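You operate a simulated robot arm through the tools that you are given. There is no shell and no other tool.

You are at the controls of a simulated robot arm. One attempt, no reset.

JOB
Set the furnace as the firing ticket says, save it and arm the night run.
Fine: switch on, program by the dial, hold time by plus and minus; leave the furnace on and its head shut.

Only the result counts: the job must be done as asked and must still hold three seconds after the hand-in. Knocking over, shifting, dropping, spilling or breaking anything else fails it.

ROBOT AND FRAMES
A 7-joint arm with a two-finger gripper, fixed in place. Base frame: the origin is at the foot of the arm, x ahead of it, y to its left, z up. Units: cm, degrees, N and s.
With the tool pointing down near the work surface it reaches from about 34 to 72 cm from the base axis. Its first joint turns from -66.0 to 66.0 degrees. Payload 2.45 kg.
The tool frame sits at the grasp point between the pads (the TCP): z along the fingers, y along the line on which they close. The tips reach 2.6 cm beyond it. The gripper opens to 9.6 cm. The gripper's body begins 6.9 cm behind the TCP.
Orientation is told as [roll, pitch, yaw] about the base's x, y, z axes, in that order, counted from this pose: with the fingers straight down and closing along the base's y, the tool's x points along the base's -x, its y along +y and its z along -z.

CONTROLS
- The arm moves only by the tool arm_command. Its argument "rows" is a list of rows, each an object of numbers (a shift or turn left out is 0, a gripper value left out holds the last): "hand": the finger opening in cm, from 0 to 9.6; "dx", "dy", "dz": the shift along the tool's x, y, z in units of 250 mm (1.0 is 250 mm); "rx", "ry", "rz": the turn, a rotation vector about the tool's x, y, z in units of 120 degrees (1.0 is 120 degrees). In form: [{"hand": .., "dx": .., "dy": .., "dz": .., "rx": .., "ry": .., "rz": ..}, ...]. A call has 1 to 20 rows; each row is the pose to reach, as a shift and turn from the pose commanded when the call began, along the tool's axes at that moment. A call with a number of a shift or a turn outside -1 to 1 is refused whole. Rows are played at 5 a second. More than 5 cm and 8.6 degrees between two rows, or a gripper value outside its range, and nothing of the call is played. A pose out of reach is approached as far as the arm can. The call stops where the force on the tool passes 40 N (or 10 N more than at its start, if that is more) or the arm is blocked; 0.2 s more then pass. Each finger halts on what it meets, pressing with about 22 N; the grip force reading is that of the motor and also rises with nothing between the fingers. The clock runs only during rows and for 0.2 s after the last one: add rows that repeat a pose to give the fingers time. The reply holds the time, the measured pose of the TCP, the force on the tool along the base axes, the opening and the grip force, in the units named above and with some noise, with the torque about the TCP (base axes, N m) and any sound that the robot's microphone picked up.
- Cameras (640 x 400 px; columns grow to the right, rows downward): "scene" is fixed at [18.16, -41.66, 142.2]; the picture's right is [0.52, -0.85, 0.00], its down [-0.51, -0.31, -0.80] and it looks along [0.69, 0.42, -0.60] (base axes); focal length 293 px, centre (320, 200). "wrist" rides on the gripper at [8.2, 0.3, -9.8] in the tool frame; the picture's right is [-0.04, 1.00, 0.00], its down [-0.73, -0.03, -0.68] and it looks along [-0.68, -0.03, 0.73] (tool axes); focal length 256 px, centre (320, 200). There is no depth. A picture from a camera that has moved, and an enlarged one, comes with that camera's place and axes in the base frame and with its lens.
- camera(camera): a new picture of that camera. No time passes.
- inspect(camera, box): a new picture of the part [left, top, right, bottom] of that camera's present view, enlarged. No time passes.
- close_job(): hands the job in; it is judged then, once.

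Nothing tells you positions but the pictures and the camera data. Unless the task says otherwise, let go and move clear before handing in.

The tools are called after "Emit:" as a command line: name --argument value ..., lists and objects as JSON in quotes. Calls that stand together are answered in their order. arm_command: Moves the arm, as the interface text tells. Its arguments: {"type":"object","properties":{"rows":{"type":"array","items":{"type":"object","properties":{"hand":{"type":"number"},"dx":{"type":"number"},"dy":{"type":"number"},"dz":{"type":"number"},"rx":{"type":"number"},"ry":{"type":"number"},"rz":{"type":"number"}}}}},"required":["rows"]} The other tools are called the same way: camera (camera) takes a picture; inspect (camera, box) takes an enlarged picture of a part of a camera's view; close_job () hands the job in.

At the start:

```text
time: 0.0
tcp_pos: [40.03, -8.99, 120.47]
tcp_rot: [0.0, 0.0, 0.0]
force: [0.8, 0.1, 0.4]
moment: [0.0, -0.01, 0.0]
gripper_width: 9.61
grasp_force: 0.1
```

scene: 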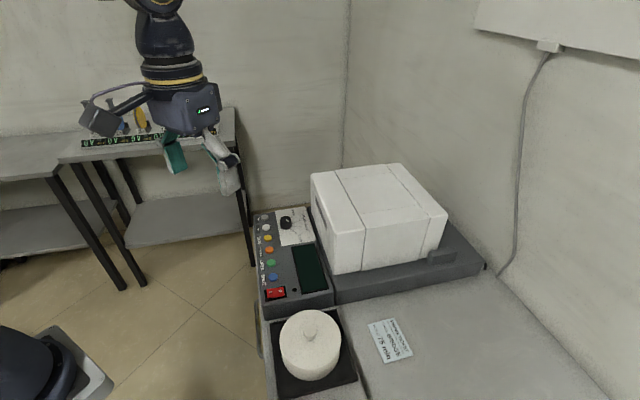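
wrist: 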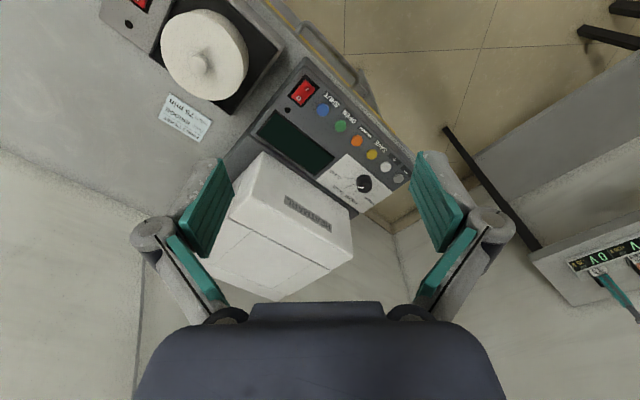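

I see a furnace with a control panel (red switch, coloured buttons, dial, display) and a ticket on the table. I'll enlarge the panel and the ticket before I move.

Emit:
inspect --camera "scene" --box '[245, 200, 345, 320]'

Emit:
inspect --camera "scene" --box '[360, 310, 420, 370]'

Emit:
inspect --camera "wrist" --box '[240, 60, 420, 220]'

Emit:
inspect --camera "wrist" --box '[150, 85, 220, 150]'

```text
3.33 times, centred on (295, 260) of scene
camera zoom: at [18.16, -41.66, 142.2], right [0.52, -0.85, 0.0], down [-0.51, -0.31, -0.8], along [0.69, 0.42, -0.6], focal length 978 px, centre (403, 0)
```

zoom: 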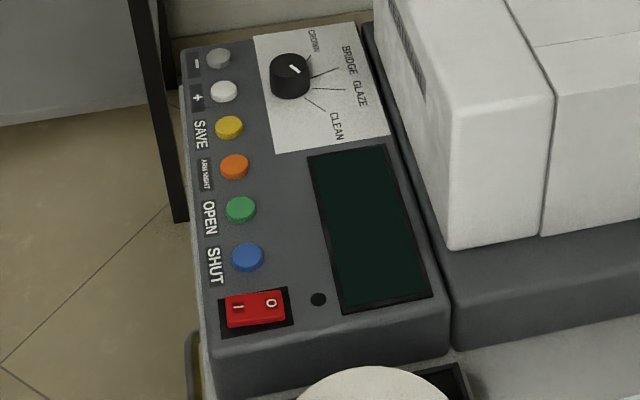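

```text
6.67 times, centred on (390, 340) of scene
camera zoom: at [18.16, -41.66, 142.2], right [0.52, -0.85, 0.0], down [-0.51, -0.31, -0.8], along [0.69, 0.42, -0.6], focal length 1955 px, centre (-147, -733)
```

zoom: 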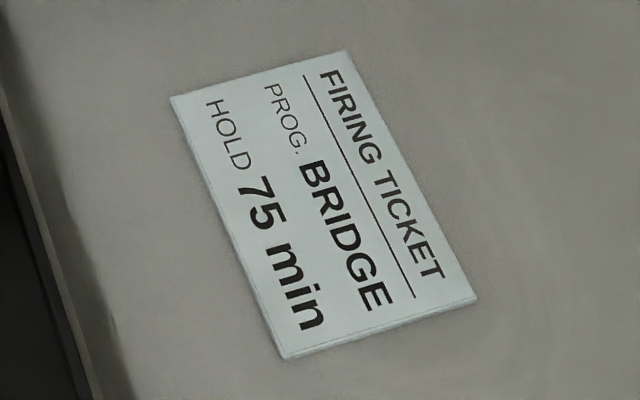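

```text
2.50 times, centred on (330, 140) of wrist
camera zoom: at [31.83, -8.52, 130.19], right [0.04, 1.0, 0.0], down [0.73, -0.03, 0.68], along [0.68, -0.03, -0.73], focal length 640 px, centre (295, 350)
```

zoom: 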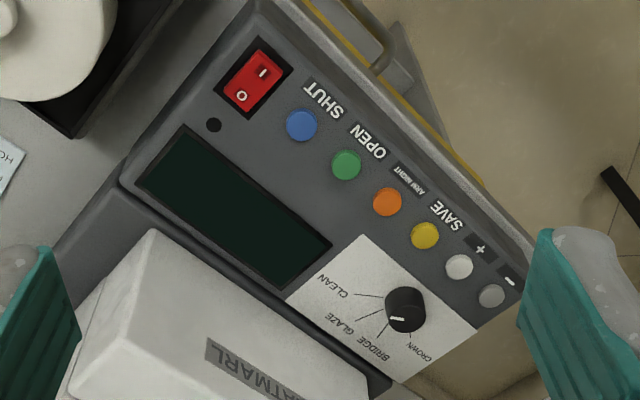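

```text
6.15 times, centred on (185, 118) of wrist
camera zoom: at [31.83, -8.52, 130.19], right [0.04, 1.0, 0.0], down [0.73, -0.03, 0.68], along [0.68, -0.03, -0.73], focal length 1575 px, centre (1151, 708)
```

zoom: 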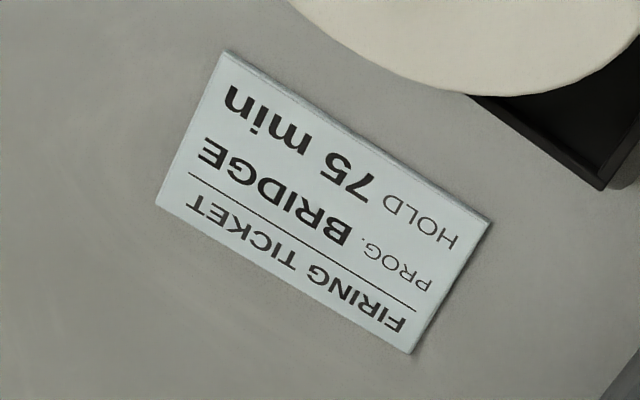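

The ticket reads PROG. BRIDGE, HOLD 75 min. I place the switch near (47.7, -12, 86), the buttons in a line at 45° to the minus key near (66, 6.6, 87), and the dial near (67, -1). Next I'll go lower for a closer view.

Emit:
arm_command --rows '[{"dx": -0.05, "dy": 0.03, "dz": 0.1}, {"dx": -0.1, "dy": 0.06, "dz": 0.2}, {"dx": -0.15, "dy": 0.09, "dz": 0.3}, {"dx": -0.2, "dy": 0.12, "dz": 0.4}, {"dx": -0.24, "dy": 0.14, "dz": 0.5}, {"dx": -0.24, "dy": 0.14, "dz": 0.5}]'

Emit:
camera --camera "wrist"

Emit:
camera --camera "scene"

```text
time: 1.4
tcp_pos: [46.07, -5.65, 107.88]
tcp_rot: [-0.1, 0.1, 0.0]
force: [-0.2, 0.2, -0.1]
moment: [-0.01, 0.02, 0.0]
gripper_width: 9.59
grasp_force: 0.0
```

```text
taken
camera wrist: at [37.83, -5.21, 117.68], right [0.04, 1.0, 0.0], down [0.73, -0.03, 0.68], along [0.68, -0.03, -0.73], focal length 256 px, centre (320, 200)
```

wrist: 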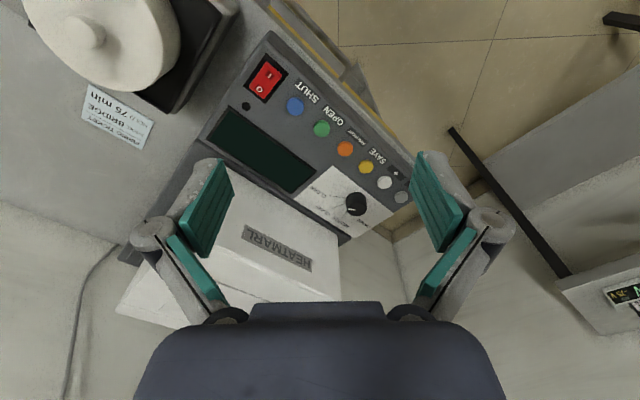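

```text
taken
```

scene: 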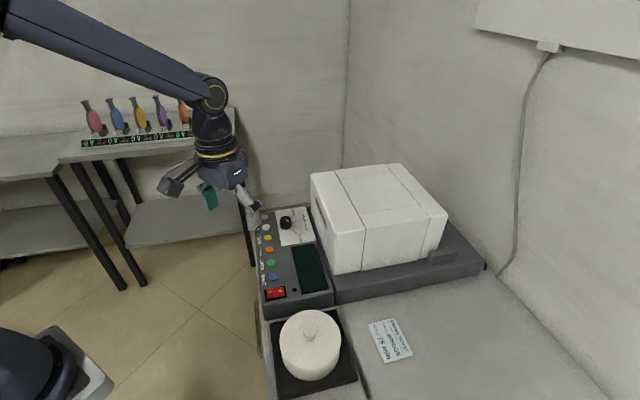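

The panel is well in view now. I'll enlarge the dial, the switch and the button row.

Emit:
inspect --camera "wrist" --box '[290, 150, 410, 250]'

Emit:
inspect --camera "wrist" --box '[210, 40, 410, 210]'

Emit:
inspect --camera "scene" --box '[265, 200, 325, 240]'

Emit:
inspect --camera "wrist" --box '[235, 50, 315, 120]'

```text
4.00 times, centred on (350, 200) of wrist
camera zoom: at [37.83, -5.21, 117.68], right [0.04, 1.0, 0.0], down [0.73, -0.03, 0.68], along [0.68, -0.03, -0.73], focal length 1024 px, centre (200, 200)
```

zoom: 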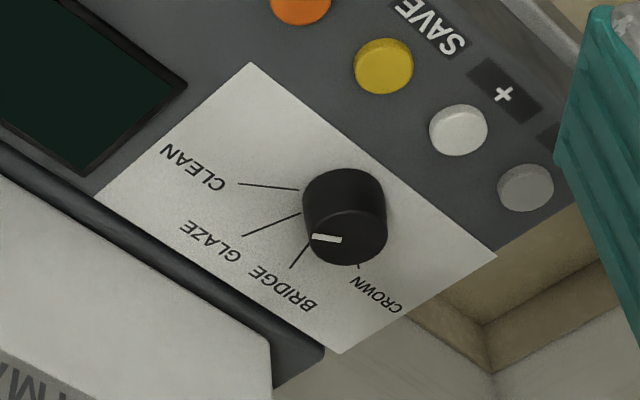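

```text
2.35 times, centred on (310, 125) of wrist
camera zoom: at [37.83, -5.21, 117.68], right [0.04, 1.0, 0.0], down [0.73, -0.03, 0.68], along [0.68, -0.03, -0.73], focal length 602 px, centre (344, 376)
```

zoom: 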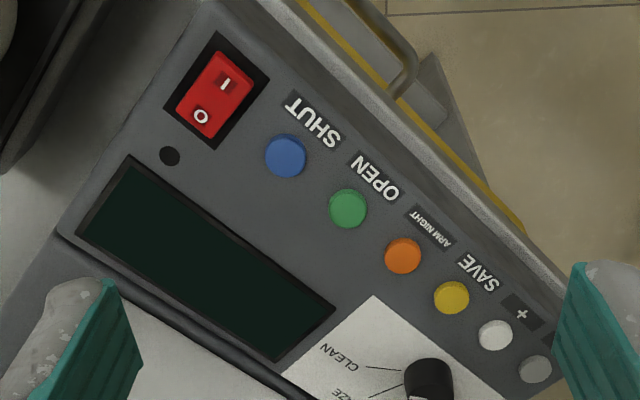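

```text
10.00 times, centred on (295, 220) of scene
camera zoom: at [18.16, -41.66, 142.2], right [0.52, -0.85, 0.0], down [-0.51, -0.31, -0.8], along [0.69, 0.42, -0.6], focal length 2933 px, centre (570, 0)
```

zoom: 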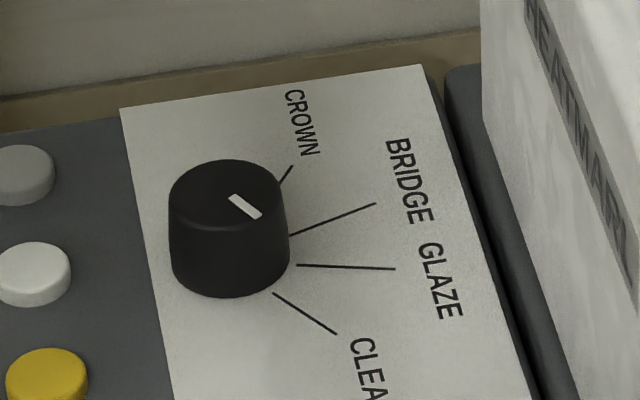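

```text
5.71 times, centred on (275, 85) of wrist
camera zoom: at [37.83, -5.21, 117.68], right [0.04, 1.0, 0.0], down [0.73, -0.03, 0.68], along [0.68, -0.03, -0.73], focal length 1463 px, centre (577, 857)
```

zoom: 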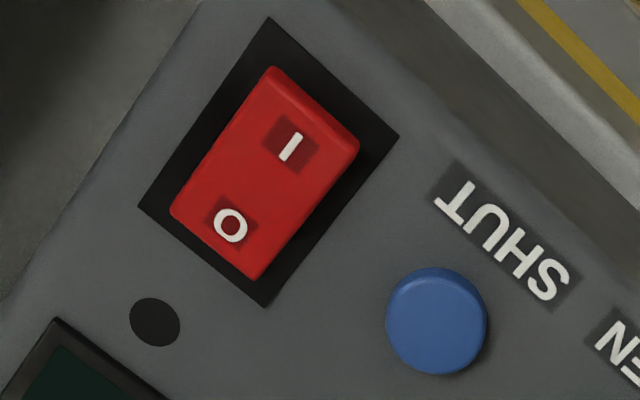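

The dial points at CLEAN, so BRIDGE is about 72° counter-clockwise from above. The rocker is off, with its raised "I" end on the outer side near (46.7, -11.1). I'll turn the tool to yaw -45 to line up with the panel, close the fingers and hover above the "I" end.

Emit:
arm_command --rows '[{"hand": 0, "dx": -0.005, "dy": -0.037, "dz": 0.06, "rz": 0.0625}, {"hand": 0, "dx": -0.01, "dy": -0.074, "dz": 0.12, "rz": 0.125}, {"hand": 0, "dx": -0.015, "dy": -0.111, "dz": 0.18, "rz": 0.1875}, {"hand": 0, "dx": -0.02, "dy": -0.148, "dz": 0.24, "rz": 0.25}, {"hand": 0, "dx": -0.025, "dy": -0.185, "dz": 0.3, "rz": 0.3125}, {"hand": 0, "dx": -0.028, "dy": -0.224, "dz": 0.36, "rz": 0.375}, {"hand": 0, "dx": -0.028, "dy": -0.224, "dz": 0.4, "rz": 0.375}, {"hand": 0, "dx": -0.028, "dy": -0.224, "dz": 0.4, "rz": 0.375}]'

Emit:
camera --camera "wrist"

Emit:
camera --camera "scene"

```text
time: 3.2
tcp_pos: [46.59, -11.09, 97.83]
tcp_rot: [0.0, 0.0, -45.0]
force: [0.1, -0.5, 0.1]
moment: [0.0, -0.02, -0.01]
gripper_width: 0.01
grasp_force: 21.8
```

```text
taken
camera wrist: at [41.13, -5.06, 107.58], right [0.74, 0.68, 0.0], down [0.5, -0.54, 0.68], along [0.46, -0.5, -0.73], focal length 256 px, centre (320, 200)
```

wrist: 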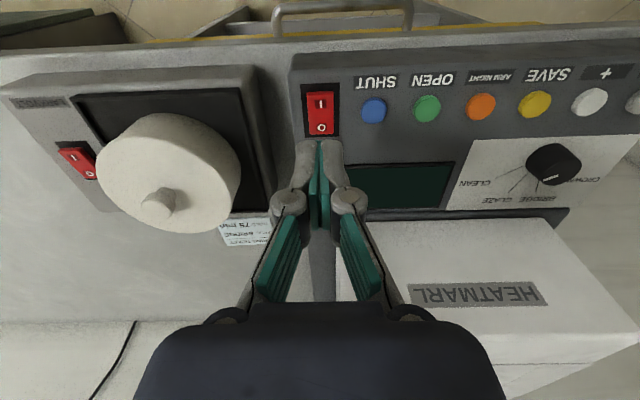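

```text
taken
```

scene: 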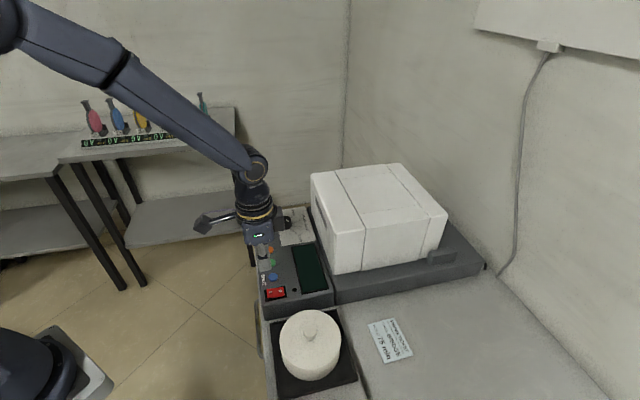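

The fingers are centred over the rocker's I half, and a second device with its own switch (the pot) stays well clear. I'll go down quickly to just above it, then in small steps until it switches.

Emit:
arm_command --rows '[{"dz": 0.08}, {"dz": 0.16}, {"dz": 0.24}, {"dz": 0.27}, {"dz": 0.28}, {"dz": 0.29}, {"dz": 0.3}, {"dz": 0.308}, {"dz": 0.316}, {"dz": 0.324}]'

Emit:
camera --camera "wrist"

```text
time: 5.4
tcp_pos: [46.7, -11.01, 89.7]
tcp_rot: [-0.1, 0.0, -45.0]
force: [0.5, -0.1, 0.4]
moment: [0.03, -0.03, 0.0]
gripper_width: 0.02
grasp_force: 22.2
```

```text
taken
camera wrist: at [41.15, -4.96, 99.56], right [0.73, 0.68, 0.0], down [0.5, -0.54, 0.68], along [0.46, -0.5, -0.73], focal length 256 px, centre (320, 200)
```

wrist: 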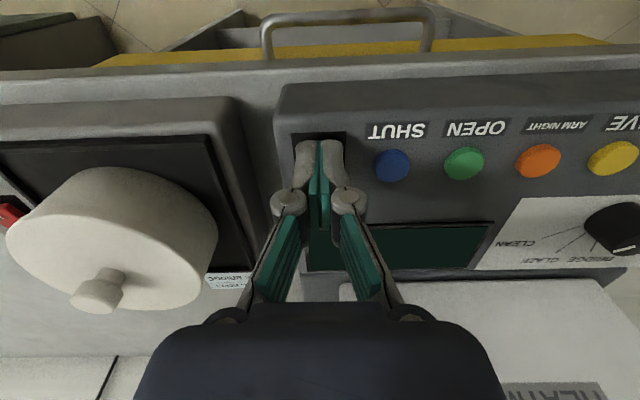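

No contact yet at TCP z 89.7. I'll keep going down in small steps.

Emit:
arm_command --rows '[{"dz": 0.006}, {"dz": 0.012}, {"dz": 0.018}, {"dz": 0.024}]'

```text
time: 6.4
tcp_pos: [46.79, -10.85, 89.19]
tcp_rot: [0.0, -0.1, -45.0]
force: [-1.6, 3.1, 8.9]
moment: [-0.04, -0.03, 0.0]
gripper_width: 0.61
grasp_force: 28.4
```

I have contact at about 9 N, and the fingers have spread slightly. I'll look before pressing further.

Emit:
inspect --camera "wrist" --box '[250, 110, 450, 280]'

Emit:
inspect --camera "scene" --box '[230, 200, 340, 310]'

```text
2.35 times, centred on (350, 195) of wrist
camera zoom: at [41.12, -4.98, 99.05], right [0.73, 0.68, 0.0], down [0.5, -0.54, 0.68], along [0.46, -0.5, -0.73], focal length 602 px, centre (249, 212)
```

zoom: 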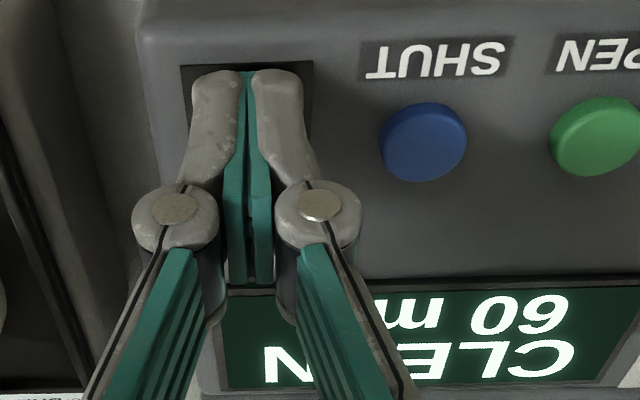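

```text
3.64 times, centred on (285, 255) of scene
camera zoom: at [18.15, -41.65, 142.2], right [0.52, -0.85, 0.0], down [-0.51, -0.31, -0.8], along [0.69, 0.42, -0.6], focal length 1066 px, centre (447, 0)
```

zoom: 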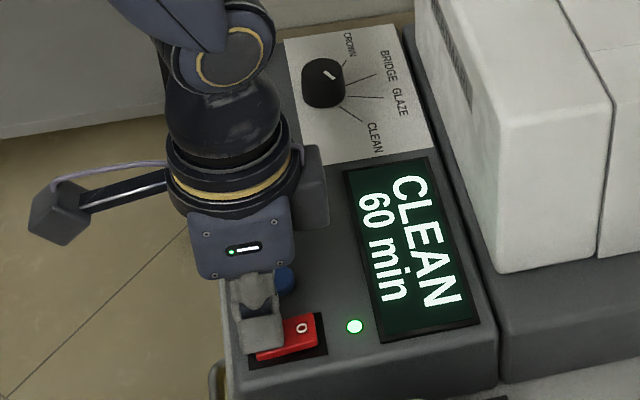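

The switch is on: the display shows "CLEAN 60 min" and the lamp is green. I'll lift off and check that it stays on.

Emit:
arm_command --rows '[{"dz": -0.02}, {"dz": -0.08}, {"dz": -0.18}, {"dz": -0.3}, {"dz": -0.4}, {"dz": -0.4}]'

Emit:
camera --camera "wrist"

Emit:
inspect --camera "scene" --box '[230, 200, 340, 310]'

```text
time: 7.8
tcp_pos: [47.08, -11.03, 99.31]
tcp_rot: [0.0, 0.0, -45.1]
force: [0.9, -0.4, -0.6]
moment: [0.02, -0.01, -0.03]
gripper_width: 0.0
grasp_force: 28.4
```

```text
taken
camera wrist: at [41.47, -4.95, 109.06], right [0.73, 0.68, 0.0], down [0.5, -0.54, 0.68], along [0.46, -0.5, -0.73], focal length 256 px, centre (320, 200)
```

wrist: 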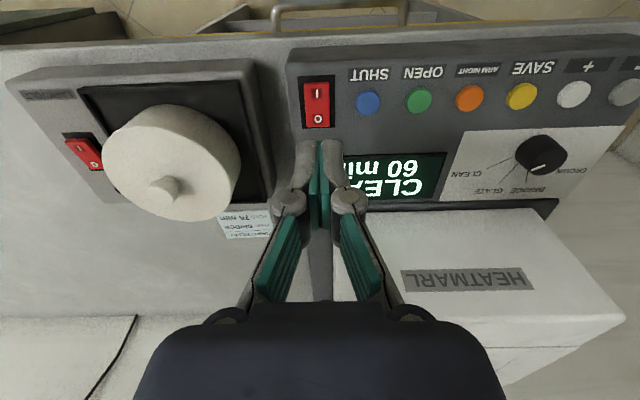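

```text
3.64 times, centred on (285, 255) of scene
camera zoom: at [18.16, -41.66, 142.2], right [0.52, -0.85, 0.0], down [-0.51, -0.31, -0.8], along [0.69, 0.42, -0.6], focal length 1066 px, centre (447, 0)
```

zoom: 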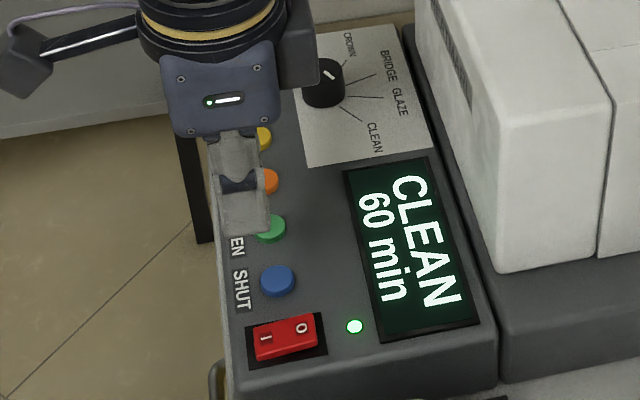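

The furnace is on and holding. Next I'll move over the dial near (67, -0.4), opening the fingers to 6 cm and turning to yaw -81 so there is 72° to turn back.

Emit:
arm_command --rows '[{"hand": 6.0, "dx": -0.038, "dy": 0.124, "rz": 0.043}, {"hand": 6.0, "dx": -0.076, "dy": 0.249, "rz": 0.086}, {"hand": 6.0, "dx": -0.115, "dy": 0.373, "rz": 0.129}, {"hand": 6.0, "dx": -0.153, "dy": 0.498, "rz": 0.172}, {"hand": 6.0, "dx": -0.191, "dy": 0.623, "rz": 0.215}, {"hand": 6.0, "dx": -0.23, "dy": 0.747, "rz": 0.258}, {"hand": 6.0, "dx": -0.268, "dy": 0.872, "rz": 0.3}, {"hand": 6.0, "dx": -0.268, "dy": 0.872, "rz": 0.3}, {"hand": 6.0, "dx": -0.268, "dy": 0.872, "rz": 0.3}]'

Emit:
camera --camera "wrist"

Emit:
camera --camera "scene"

```text
time: 9.8
tcp_pos: [66.75, -0.31, 99.38]
tcp_rot: [0.0, 0.0, -81.0]
force: [0.8, 0.2, -0.8]
moment: [-0.01, -0.01, -0.01]
gripper_width: 6.0
grasp_force: 0.0
```

```text
taken
camera wrist: at [65.86, 7.9, 109.12], right [0.99, 0.12, 0.0], down [0.09, -0.73, 0.68], along [0.08, -0.67, -0.73], focal length 256 px, centre (320, 200)
```

wrist: 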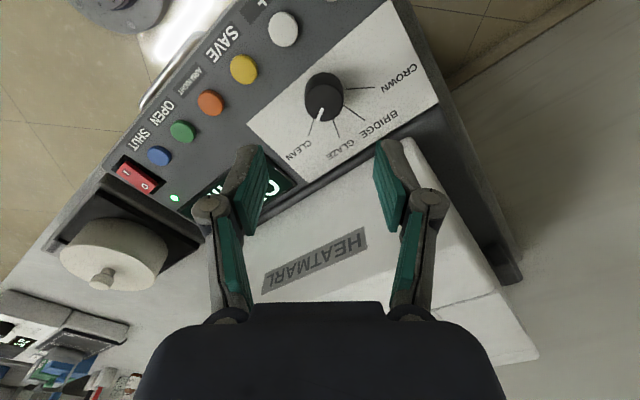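

```text
taken
```

scene: 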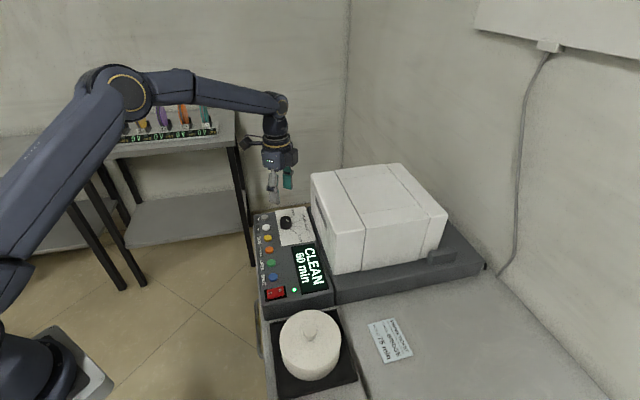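

Emit:
inspect --camera "wrist" --box '[270, 50, 390, 150]'

```text
4.00 times, centred on (330, 100) of wrist
camera zoom: at [65.86, 7.9, 109.12], right [0.99, 0.12, 0.0], down [0.09, -0.73, 0.68], along [0.08, -0.67, -0.73], focal length 1024 px, centre (280, 600)
```

zoom: 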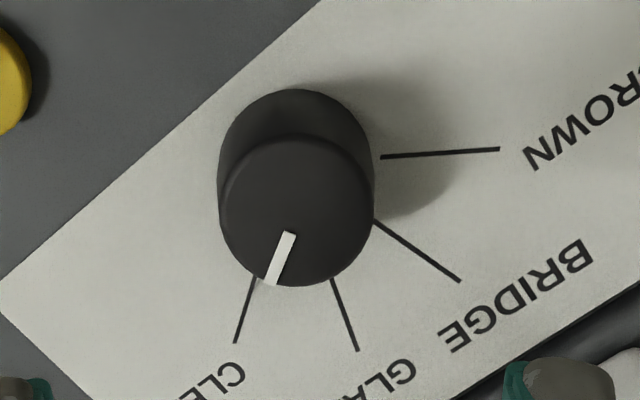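

The dial's top centre is at about (67.15, -0.33), diameter about 3.2 cm. I'll correct by 0.3 cm, lower around it with the tips 0.6 cm above the panel, then close.

Emit:
arm_command --rows '[{"hand": 6.0, "dy": 0.011, "dz": 0.08}, {"hand": 6.0, "dy": 0.011, "dz": 0.16}, {"hand": 6.0, "dy": 0.011, "dz": 0.24}, {"hand": 6.0, "dy": 0.011, "dz": 0.3}, {"hand": 6.0, "dy": 0.011, "dz": 0.34}, {"hand": 6.0, "dy": 0.011, "dz": 0.37}, {"hand": 6.0, "dy": 0.011, "dz": 0.388}, {"hand": 6.0, "dy": 0.011, "dz": 0.388}]'

Emit:
camera --camera "wrist"

Emit:
inspect --camera "scene" --box '[230, 160, 350, 270]'

```text
time: 11.6
tcp_pos: [67.09, -0.28, 89.5]
tcp_rot: [-0.1, 0.0, -81.1]
force: [-0.5, -0.3, -0.4]
moment: [-0.02, 0.01, 0.0]
gripper_width: 5.98
grasp_force: 0.1
```

```text
taken
camera wrist: at [66.14, 7.87, 99.28], right [0.99, 0.12, 0.0], down [0.09, -0.73, 0.68], along [0.08, -0.67, -0.73], focal length 256 px, centre (320, 200)
```

wrist: 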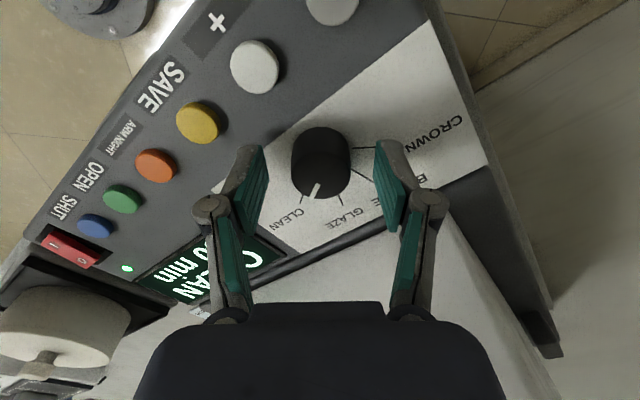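

```text
3.64 times, centred on (290, 215) of scene
camera zoom: at [18.16, -41.66, 142.2], right [0.52, -0.85, 0.0], down [-0.51, -0.31, -0.8], along [0.69, 0.42, -0.6], focal length 1066 px, centre (429, 146)
```

zoom: 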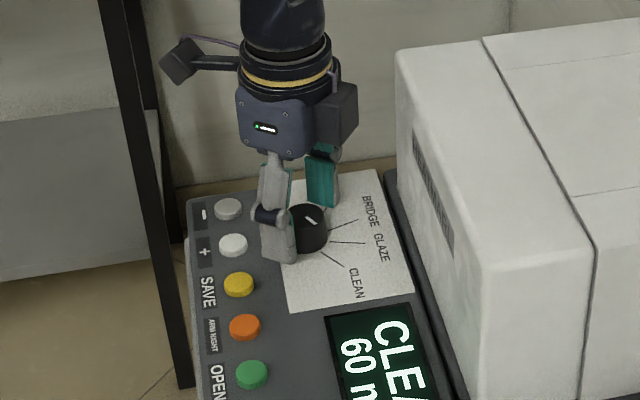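

The dial sits centred between the fingers. I'll close on it.

Emit:
arm_command --rows '[{"hand": 2.6}, {"hand": 2.6}, {"hand": 2.6}, {"hand": 2.6}]'

Emit:
camera --camera "wrist"

```text
time: 12.6
tcp_pos: [67.14, -0.28, 89.39]
tcp_rot: [0.1, 0.0, -81.0]
force: [4.8, 0.9, -1.5]
moment: [0.09, -0.19, 0.03]
gripper_width: 3.24
grasp_force: 44.9
```

```text
taken
camera wrist: at [66.16, 7.88, 99.29], right [0.99, 0.12, 0.0], down [0.09, -0.73, 0.68], along [0.08, -0.67, -0.73], focal length 256 px, centre (320, 200)
```

wrist: 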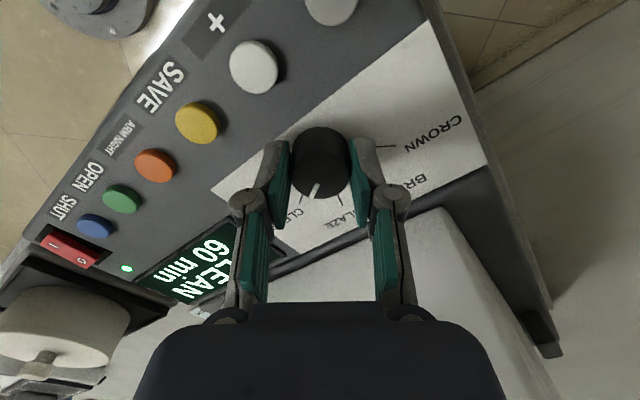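

The dial is gripped at 3.24 cm. I'll turn it 36° counter-clockwise and check the display.

Emit:
arm_command --rows '[{"rz": -0.0375}, {"rz": -0.075}, {"rz": -0.1125}, {"rz": -0.15}, {"rz": -0.1875}, {"rz": -0.225}, {"rz": -0.2625}, {"rz": -0.3}, {"rz": -0.3}]'

Emit:
camera --camera "wrist"

Emit:
inspect --camera "scene" --box '[230, 180, 350, 310]'

```text
time: 14.6
tcp_pos: [67.1, -0.37, 89.4]
tcp_rot: [0.0, 0.0, -44.9]
force: [-1.9, -2.2, 1.2]
moment: [-0.39, -0.09, -0.01]
gripper_width: 3.25
grasp_force: 45.4
```

```text
taken
camera wrist: at [61.5, 5.72, 99.29], right [0.73, 0.68, 0.0], down [0.5, -0.54, 0.68], along [0.46, -0.5, -0.73], focal length 256 px, centre (320, 200)
```

wrist: 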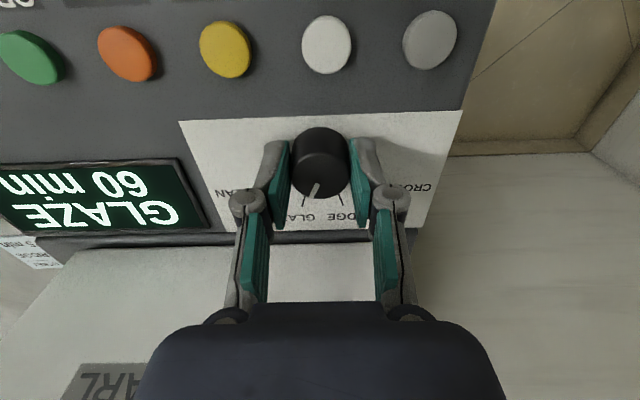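

```text
3.08 times, centred on (290, 245) of scene
camera zoom: at [18.16, -41.66, 142.2], right [0.52, -0.85, 0.0], down [-0.51, -0.31, -0.8], along [0.69, 0.42, -0.6], focal length 902 px, centre (412, 62)
```

zoom: 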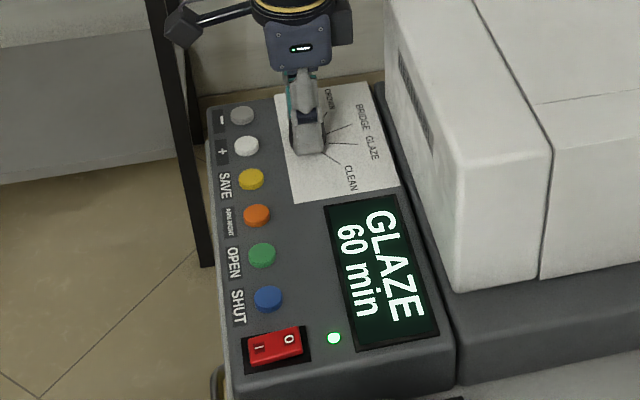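

The dial turned without slipping and the display reads GLAZE 60 min. Another 36° should bring it to BRIDGE.

Emit:
arm_command --rows '[{"rz": -0.0375}, {"rz": -0.075}, {"rz": -0.1125}, {"rz": -0.15}, {"rz": -0.1875}, {"rz": -0.225}, {"rz": -0.2625}, {"rz": -0.3}, {"rz": -0.3}]'

Emit:
camera --camera "wrist"

Emit:
inspect --camera "scene" --box '[230, 180, 350, 310]'

```text
time: 16.6
tcp_pos: [67.05, -0.45, 89.53]
tcp_rot: [0.0, 0.1, -9.0]
force: [-13.0, -14.1, -2.5]
moment: [-0.55, -0.06, -0.02]
gripper_width: 3.23
grasp_force: 44.5
```

```text
taken
camera wrist: at [59.03, 1.25, 99.32], right [0.2, 0.98, 0.0], down [0.72, -0.14, 0.68], along [0.66, -0.13, -0.74], focal length 256 px, centre (320, 200)
```

wrist: 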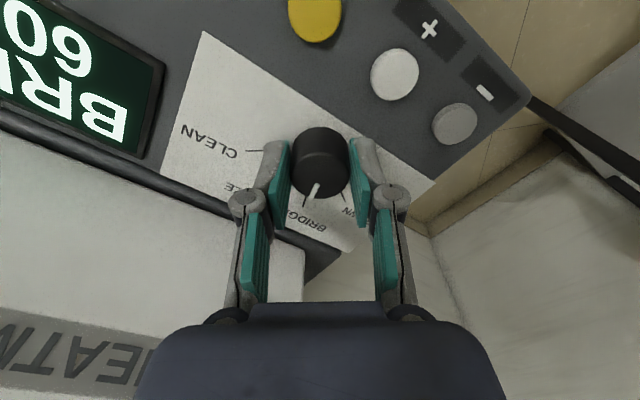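

```text
3.08 times, centred on (290, 245) of scene
camera zoom: at [18.14, -41.69, 142.19], right [0.52, -0.85, 0.0], down [-0.51, -0.31, -0.8], along [0.69, 0.42, -0.6], focal length 902 px, centre (412, 62)
```

zoom: 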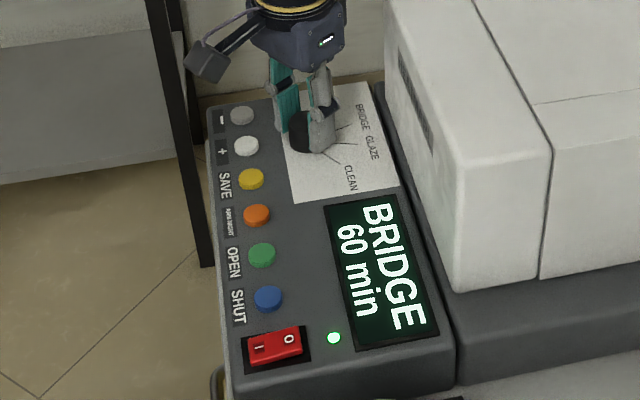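

The display shows BRIDGE 60 min. I'll let go of the dial and lift clear.

Emit:
arm_command --rows '[{"hand": 5.6}, {"hand": 5.6}, {"hand": 5.6}, {"hand": 5.6}, {"hand": 5.6, "dz": -0.05}, {"hand": 5.6, "dz": -0.12}, {"hand": 5.6, "dz": -0.22}, {"hand": 5.6, "dz": -0.32}, {"hand": 5.6, "dz": -0.32}]'

Emit:
camera --camera "wrist"

Emit:
inspect --camera "scene" --box '[230, 180, 350, 310]'

```text
time: 18.6
tcp_pos: [67.17, -0.43, 97.42]
tcp_rot: [-0.1, 0.0, -9.0]
force: [0.4, -0.5, -0.1]
moment: [-0.01, -0.02, 0.01]
gripper_width: 5.6
grasp_force: 0.1
```

```text
taken
camera wrist: at [59.13, 1.3, 107.44], right [0.2, 0.98, 0.0], down [0.72, -0.14, 0.68], along [0.67, -0.13, -0.73], focal length 256 px, centre (320, 200)
```

wrist: 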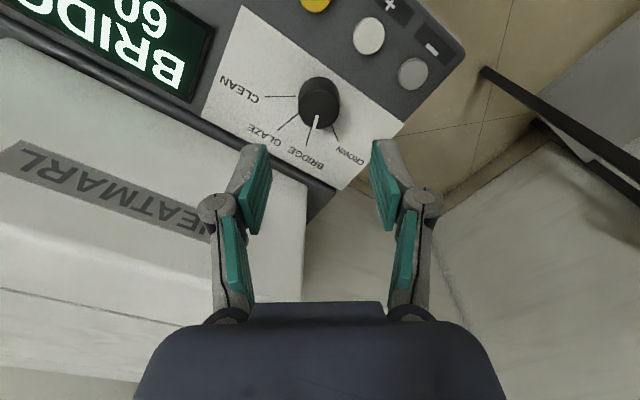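

```text
3.08 times, centred on (290, 245) of scene
camera zoom: at [18.16, -41.66, 142.2], right [0.52, -0.85, 0.0], down [-0.51, -0.31, -0.8], along [0.69, 0.42, -0.6], focal length 902 px, centre (412, 62)
```

zoom: 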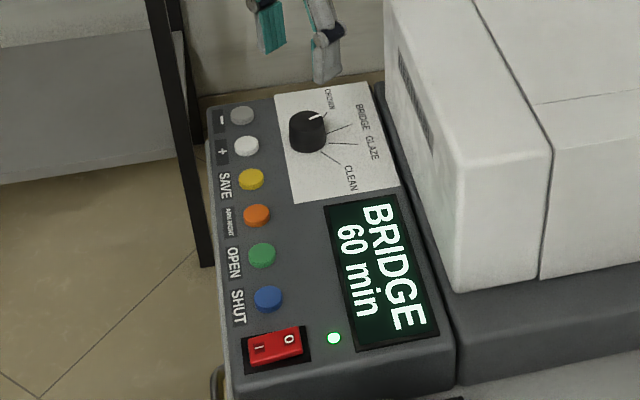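

BRIDGE is set and the dial is free. I'll go back to yaw -45 with fingers closed and hover over the plus key near (63.2, 3.8).

Emit:
arm_command --rows '[{"hand": 0, "dx": 0.03, "dy": 0.024, "dz": 0.0, "rz": 0.05}, {"hand": 0, "dx": 0.06, "dy": 0.047, "dz": 0.0, "rz": 0.1}, {"hand": 0, "dx": 0.09, "dy": 0.07, "dz": 0.0, "rz": 0.15}, {"hand": 0, "dx": 0.12, "dy": 0.094, "dz": 0.02, "rz": 0.2}, {"hand": 0, "dx": 0.15, "dy": 0.117, "dz": 0.06, "rz": 0.25}, {"hand": 0, "dx": 0.182, "dy": 0.141, "dz": 0.12, "rz": 0.3}, {"hand": 0, "dx": 0.182, "dy": 0.141, "dz": 0.16, "rz": 0.3}, {"hand": 0, "dx": 0.182, "dy": 0.141, "dz": 0.16, "rz": 0.3}]'

Emit:
camera --camera "wrist"

Emit:
inspect --camera "scene" --box '[230, 170, 330, 270]'

```text
time: 20.4
tcp_pos: [63.23, 3.91, 93.7]
tcp_rot: [0.0, 0.1, -45.0]
force: [0.1, 0.0, 0.8]
moment: [0.01, 0.01, 0.01]
gripper_width: 0.0
grasp_force: 22.4
```

```text
taken
camera wrist: at [57.75, 9.95, 103.37], right [0.74, 0.68, 0.0], down [0.5, -0.54, 0.68], along [0.46, -0.5, -0.73], focal length 256 px, centre (320, 200)
```

wrist: 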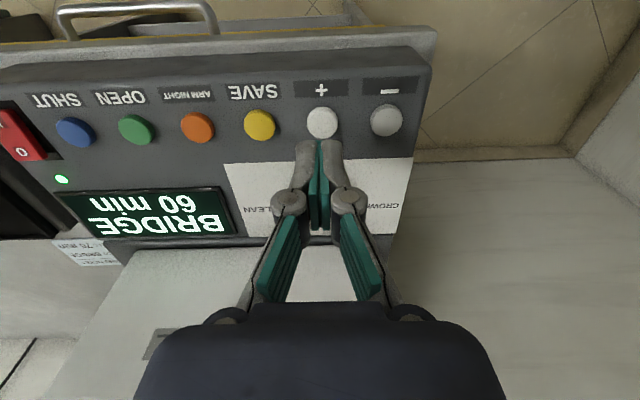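

```text
4.00 times, centred on (280, 220) of scene
camera zoom: at [18.16, -41.66, 142.2], right [0.52, -0.85, 0.0], down [-0.51, -0.31, -0.8], along [0.69, 0.42, -0.6], focal length 1173 px, centre (480, 120)
```

zoom: 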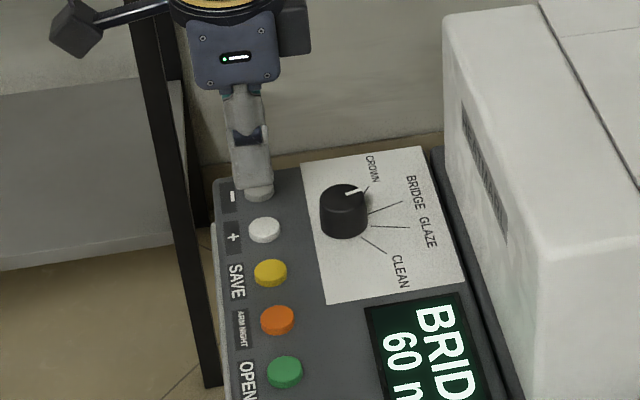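

The plus key is directly under the fingers, with less than 0.2 cm of error. I'll go down to just above it, then press in small steps.

Emit:
arm_command --rows '[{"dz": 0.06}, {"dz": 0.11}, {"dz": 0.13}, {"dz": 0.138}, {"dz": 0.144}, {"dz": 0.15}]'

Emit:
camera --camera "wrist"

```text
time: 21.8
tcp_pos: [63.27, 3.95, 89.7]
tcp_rot: [0.1, 0.0, -45.0]
force: [-0.4, 1.0, -0.4]
moment: [0.02, 0.01, -0.03]
gripper_width: 0.01
grasp_force: 22.0
```

```text
taken
camera wrist: at [57.64, 10.01, 99.47], right [0.73, 0.68, 0.0], down [0.5, -0.54, 0.68], along [0.46, -0.5, -0.73], focal length 256 px, centre (320, 200)
```

wrist: 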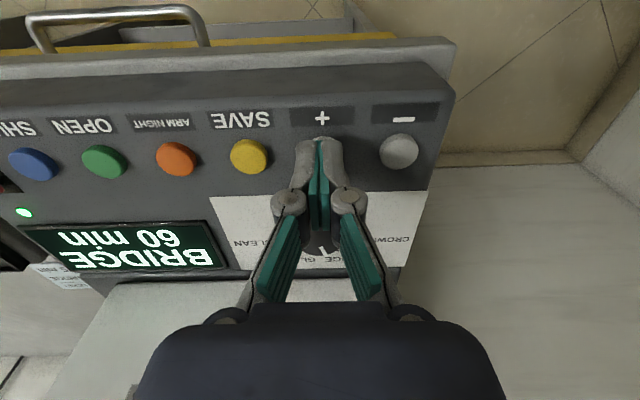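

Emit:
arm_command --rows '[{"dz": 0.006}, {"dz": 0.012}, {"dz": 0.016}]'

Emit:
inspect --camera "scene" --box '[230, 200, 340, 310]'

```text
time: 22.6
tcp_pos: [63.17, 3.94, 89.26]
tcp_rot: [0.0, -0.1, -45.0]
force: [-0.7, 0.0, 0.0]
moment: [0.03, -0.02, 0.0]
gripper_width: 0.01
grasp_force: 22.3
```

```text
3.64 times, centred on (285, 255) of scene
camera zoom: at [18.16, -41.66, 142.2], right [0.52, -0.85, 0.0], down [-0.51, -0.31, -0.8], along [0.69, 0.42, -0.6], focal length 1066 px, centre (447, 0)
```

zoom: 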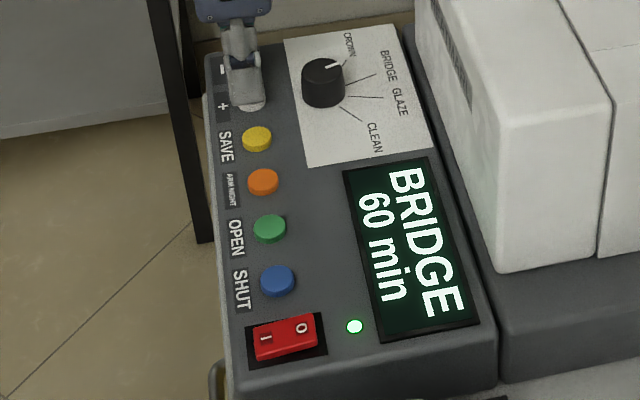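

Emit:
arm_command --rows '[{"dz": 0.004}, {"dz": 0.008}, {"dz": 0.012}]'

Emit:
inspect --camera "scene" --box '[230, 200, 340, 310]'

```text
time: 23.4
tcp_pos: [63.42, 3.87, 89.04]
tcp_rot: [0.0, 0.0, -45.0]
force: [-0.5, 0.3, 1.2]
moment: [-0.02, 0.02, -0.05]
gripper_width: 0.56
grasp_force: 28.7
```

```text
3.64 times, centred on (285, 255) of scene
camera zoom: at [18.16, -41.66, 142.2], right [0.52, -0.85, 0.0], down [-0.51, -0.31, -0.8], along [0.69, 0.42, -0.6], focal length 1066 px, centre (447, 0)
```

zoom: 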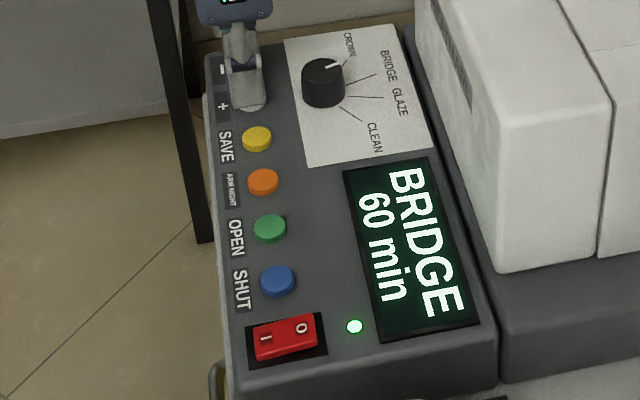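

The fingers have just touched the key (1 N). I'll press a little deeper.

Emit:
arm_command --rows '[{"dz": 0.004}, {"dz": 0.008}]'

Emit:
inspect --camera "scene" --box '[230, 200, 340, 310]'

```text
time: 24.0
tcp_pos: [63.26, 3.93, 88.72]
tcp_rot: [-0.1, 0.1, -45.0]
force: [-0.7, -1.7, 3.5]
moment: [-0.06, 0.02, 0.03]
gripper_width: 0.56
grasp_force: 28.9
heard: click
```

```text
3.64 times, centred on (285, 255) of scene
camera zoom: at [18.16, -41.66, 142.2], right [0.52, -0.85, 0.0], down [-0.51, -0.31, -0.8], along [0.69, 0.42, -0.6], focal length 1066 px, centre (447, 0)
```

zoom: 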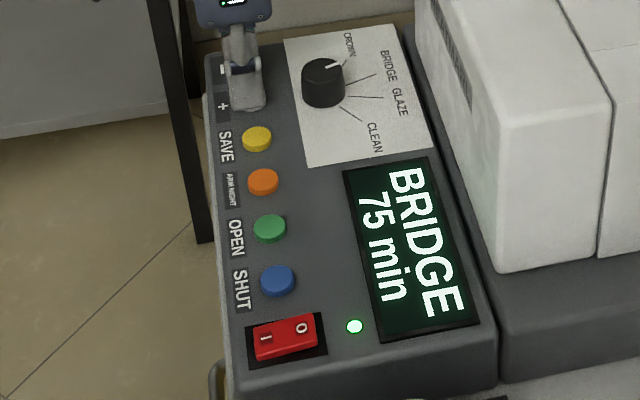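

It clicked and the display reads BRIDGE 75 min. I'll lift off quickly and check that it stays at 75.

Emit:
arm_command --rows '[{"dz": -0.04}, {"dz": -0.1}, {"dz": -0.16}, {"dz": -0.16}]'

Emit:
camera --camera "wrist"

Emit:
inspect --camera "scene" --box '[230, 200, 340, 310]'

```text
time: 25.0
tcp_pos: [63.36, 3.91, 92.63]
tcp_rot: [0.0, 0.0, -45.0]
force: [0.4, 0.3, -0.5]
moment: [0.01, -0.02, -0.01]
gripper_width: 0.0
grasp_force: 28.5
```

```text
taken
camera wrist: at [57.69, 9.95, 102.49], right [0.73, 0.68, 0.0], down [0.5, -0.54, 0.68], along [0.46, -0.5, -0.73], focal length 256 px, centre (320, 200)
```

wrist: 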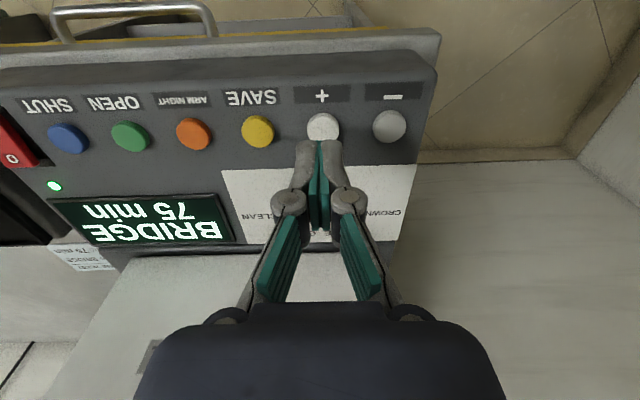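

```text
3.64 times, centred on (285, 255) of scene
camera zoom: at [18.16, -41.66, 142.2], right [0.52, -0.85, 0.0], down [-0.51, -0.31, -0.8], along [0.69, 0.42, -0.6], focal length 1066 px, centre (447, 0)
```

zoom: 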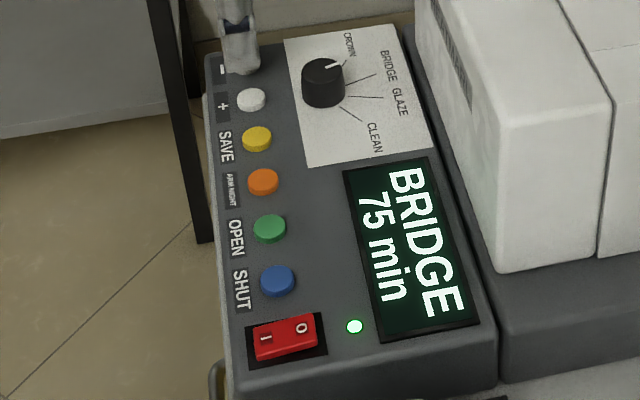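

The display holds at BRIDGE 75 min. SAVE is 4.3 cm along the row, so I'll move over it and press the same way.

Emit:
arm_command --rows '[{"dy": -0.06}, {"dy": -0.12}, {"dy": -0.173}, {"dy": -0.173, "dz": 0.06}, {"dy": -0.173, "dz": 0.12}, {"dy": -0.173, "dz": 0.138}, {"dy": -0.173, "dz": 0.146}]'

Emit:
camera --camera "wrist"

Emit:
inspect --camera "scene" --box '[230, 200, 340, 310]'

```text
time: 26.6
tcp_pos: [59.98, 0.81, 89.0]
tcp_rot: [0.0, -0.1, -45.0]
force: [1.2, 0.3, 0.2]
moment: [-0.01, 0.0, 0.03]
gripper_width: 0.59
grasp_force: 28.9
```

```text
taken
camera wrist: at [54.51, 6.85, 98.94], right [0.73, 0.68, 0.0], down [0.5, -0.54, 0.68], along [0.46, -0.5, -0.73], focal length 256 px, centre (320, 200)
```

wrist: 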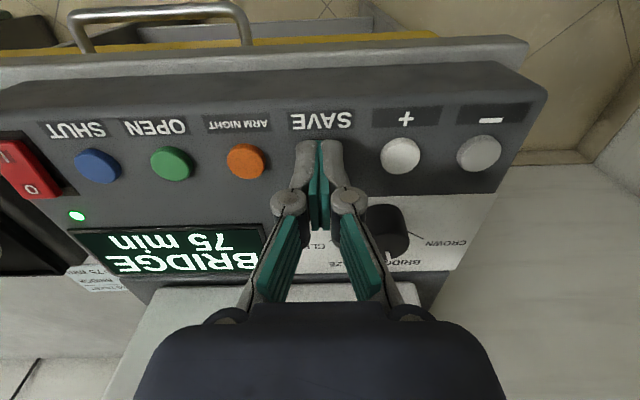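

```text
3.64 times, centred on (285, 255) of scene
camera zoom: at [18.16, -41.66, 142.2], right [0.52, -0.85, 0.0], down [-0.51, -0.31, -0.8], along [0.69, 0.42, -0.6], focal length 1066 px, centre (447, 0)
```

zoom: 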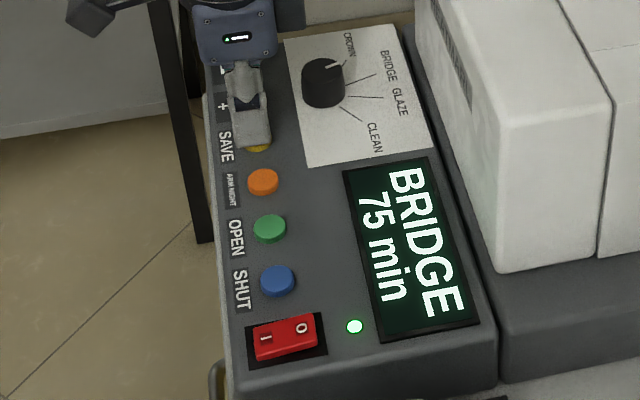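

The fingers are touching SAVE. I'll press slowly until it clicks.

Emit:
arm_command --rows '[{"dz": 0.005}, {"dz": 0.01}, {"dz": 0.014}]'

Emit:
inspect --camera "scene" --box '[230, 200, 340, 310]'

```text
time: 27.4
tcp_pos: [60.09, 0.89, 88.76]
tcp_rot: [-0.1, 0.0, -45.0]
force: [-0.1, -1.5, 2.2]
moment: [-0.06, 0.0, 0.06]
gripper_width: 0.59
grasp_force: 28.3
heard: click
```

```text
3.64 times, centred on (285, 255) of scene
camera zoom: at [18.16, -41.66, 142.2], right [0.52, -0.85, 0.0], down [-0.51, -0.31, -0.8], along [0.69, 0.42, -0.6], focal length 1066 px, centre (447, 0)
```

zoom: 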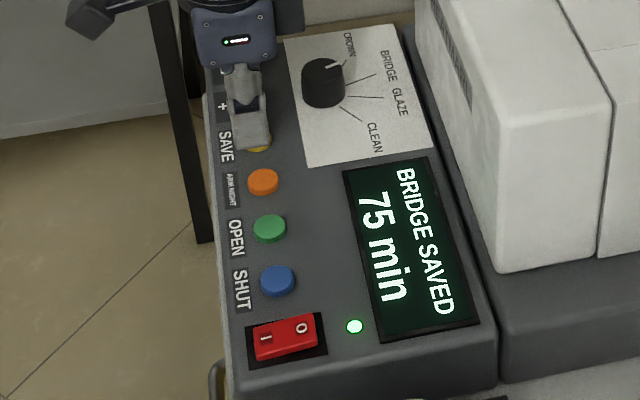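

It clicked and the display shows "BRIDGE SAVED 75 min". I'll lift off and move over the orange ARM NIGHT key.

Emit:
arm_command --rows '[{"dz": -0.04}, {"dz": -0.1}, {"dz": -0.16}, {"dz": -0.16, "dy": -0.06}, {"dz": -0.16, "dy": -0.12}, {"dz": -0.16, "dy": -0.174}, {"dz": -0.16, "dy": -0.174}]'

Emit:
camera --camera "wrist"

Emit:
inspect --camera "scene" --box '[230, 200, 340, 310]'

```text
time: 29.0
tcp_pos: [57.03, -2.27, 92.88]
tcp_rot: [0.0, 0.0, -45.0]
force: [0.5, -0.9, -0.1]
moment: [-0.03, 0.02, 0.0]
gripper_width: 0.0
grasp_force: 28.7
```

```text
taken
camera wrist: at [51.51, 3.79, 102.72], right [0.73, 0.68, 0.0], down [0.5, -0.54, 0.68], along [0.46, -0.5, -0.73], focal length 256 px, centre (320, 200)
```

wrist: 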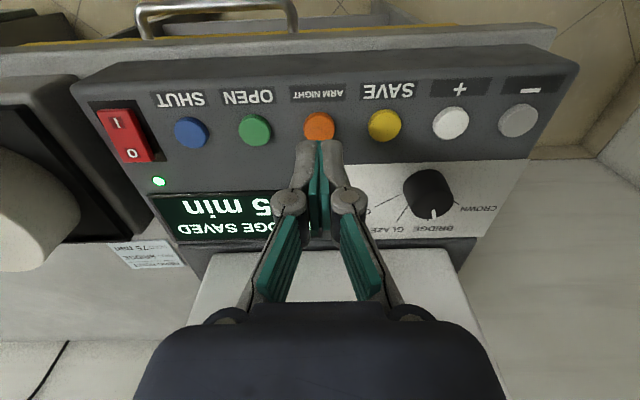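

```text
3.64 times, centred on (285, 255) of scene
camera zoom: at [18.16, -41.66, 142.2], right [0.52, -0.85, 0.0], down [-0.51, -0.31, -0.8], along [0.69, 0.42, -0.6], focal length 1066 px, centre (447, 0)
```

zoom: 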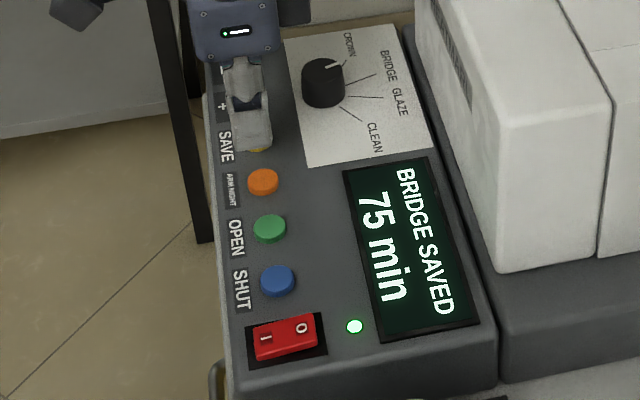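

The fingers are aligned over ARM NIGHT. I'll go down and press until it clicks.

Emit:
arm_command --rows '[{"dz": 0.06}, {"dz": 0.12}, {"dz": 0.138}, {"dz": 0.146}, {"dz": 0.152}, {"dz": 0.157}, {"dz": 0.16}]'

Emit:
inspect --camera "scene" --box '[230, 200, 340, 310]'

```text
time: 30.6
tcp_pos: [57.11, -2.16, 88.67]
tcp_rot: [0.1, 0.0, -44.9]
force: [0.5, 0.9, 4.0]
moment: [0.07, 0.0, 0.0]
gripper_width: 0.6
grasp_force: 28.8
heard: click
```

```text
3.64 times, centred on (285, 255) of scene
camera zoom: at [18.16, -41.65, 142.2], right [0.52, -0.85, 0.0], down [-0.51, -0.31, -0.8], along [0.69, 0.42, -0.6], focal length 1066 px, centre (447, 0)
```

zoom: 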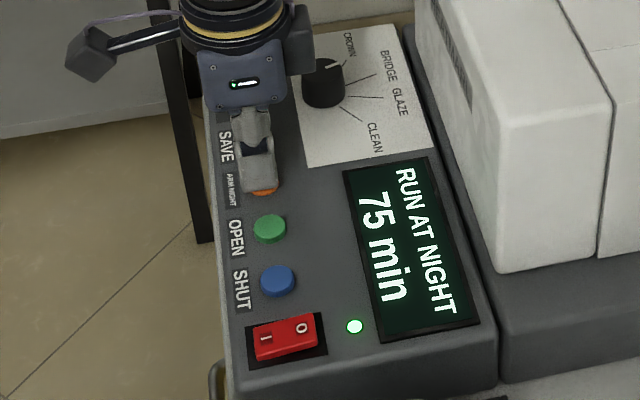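

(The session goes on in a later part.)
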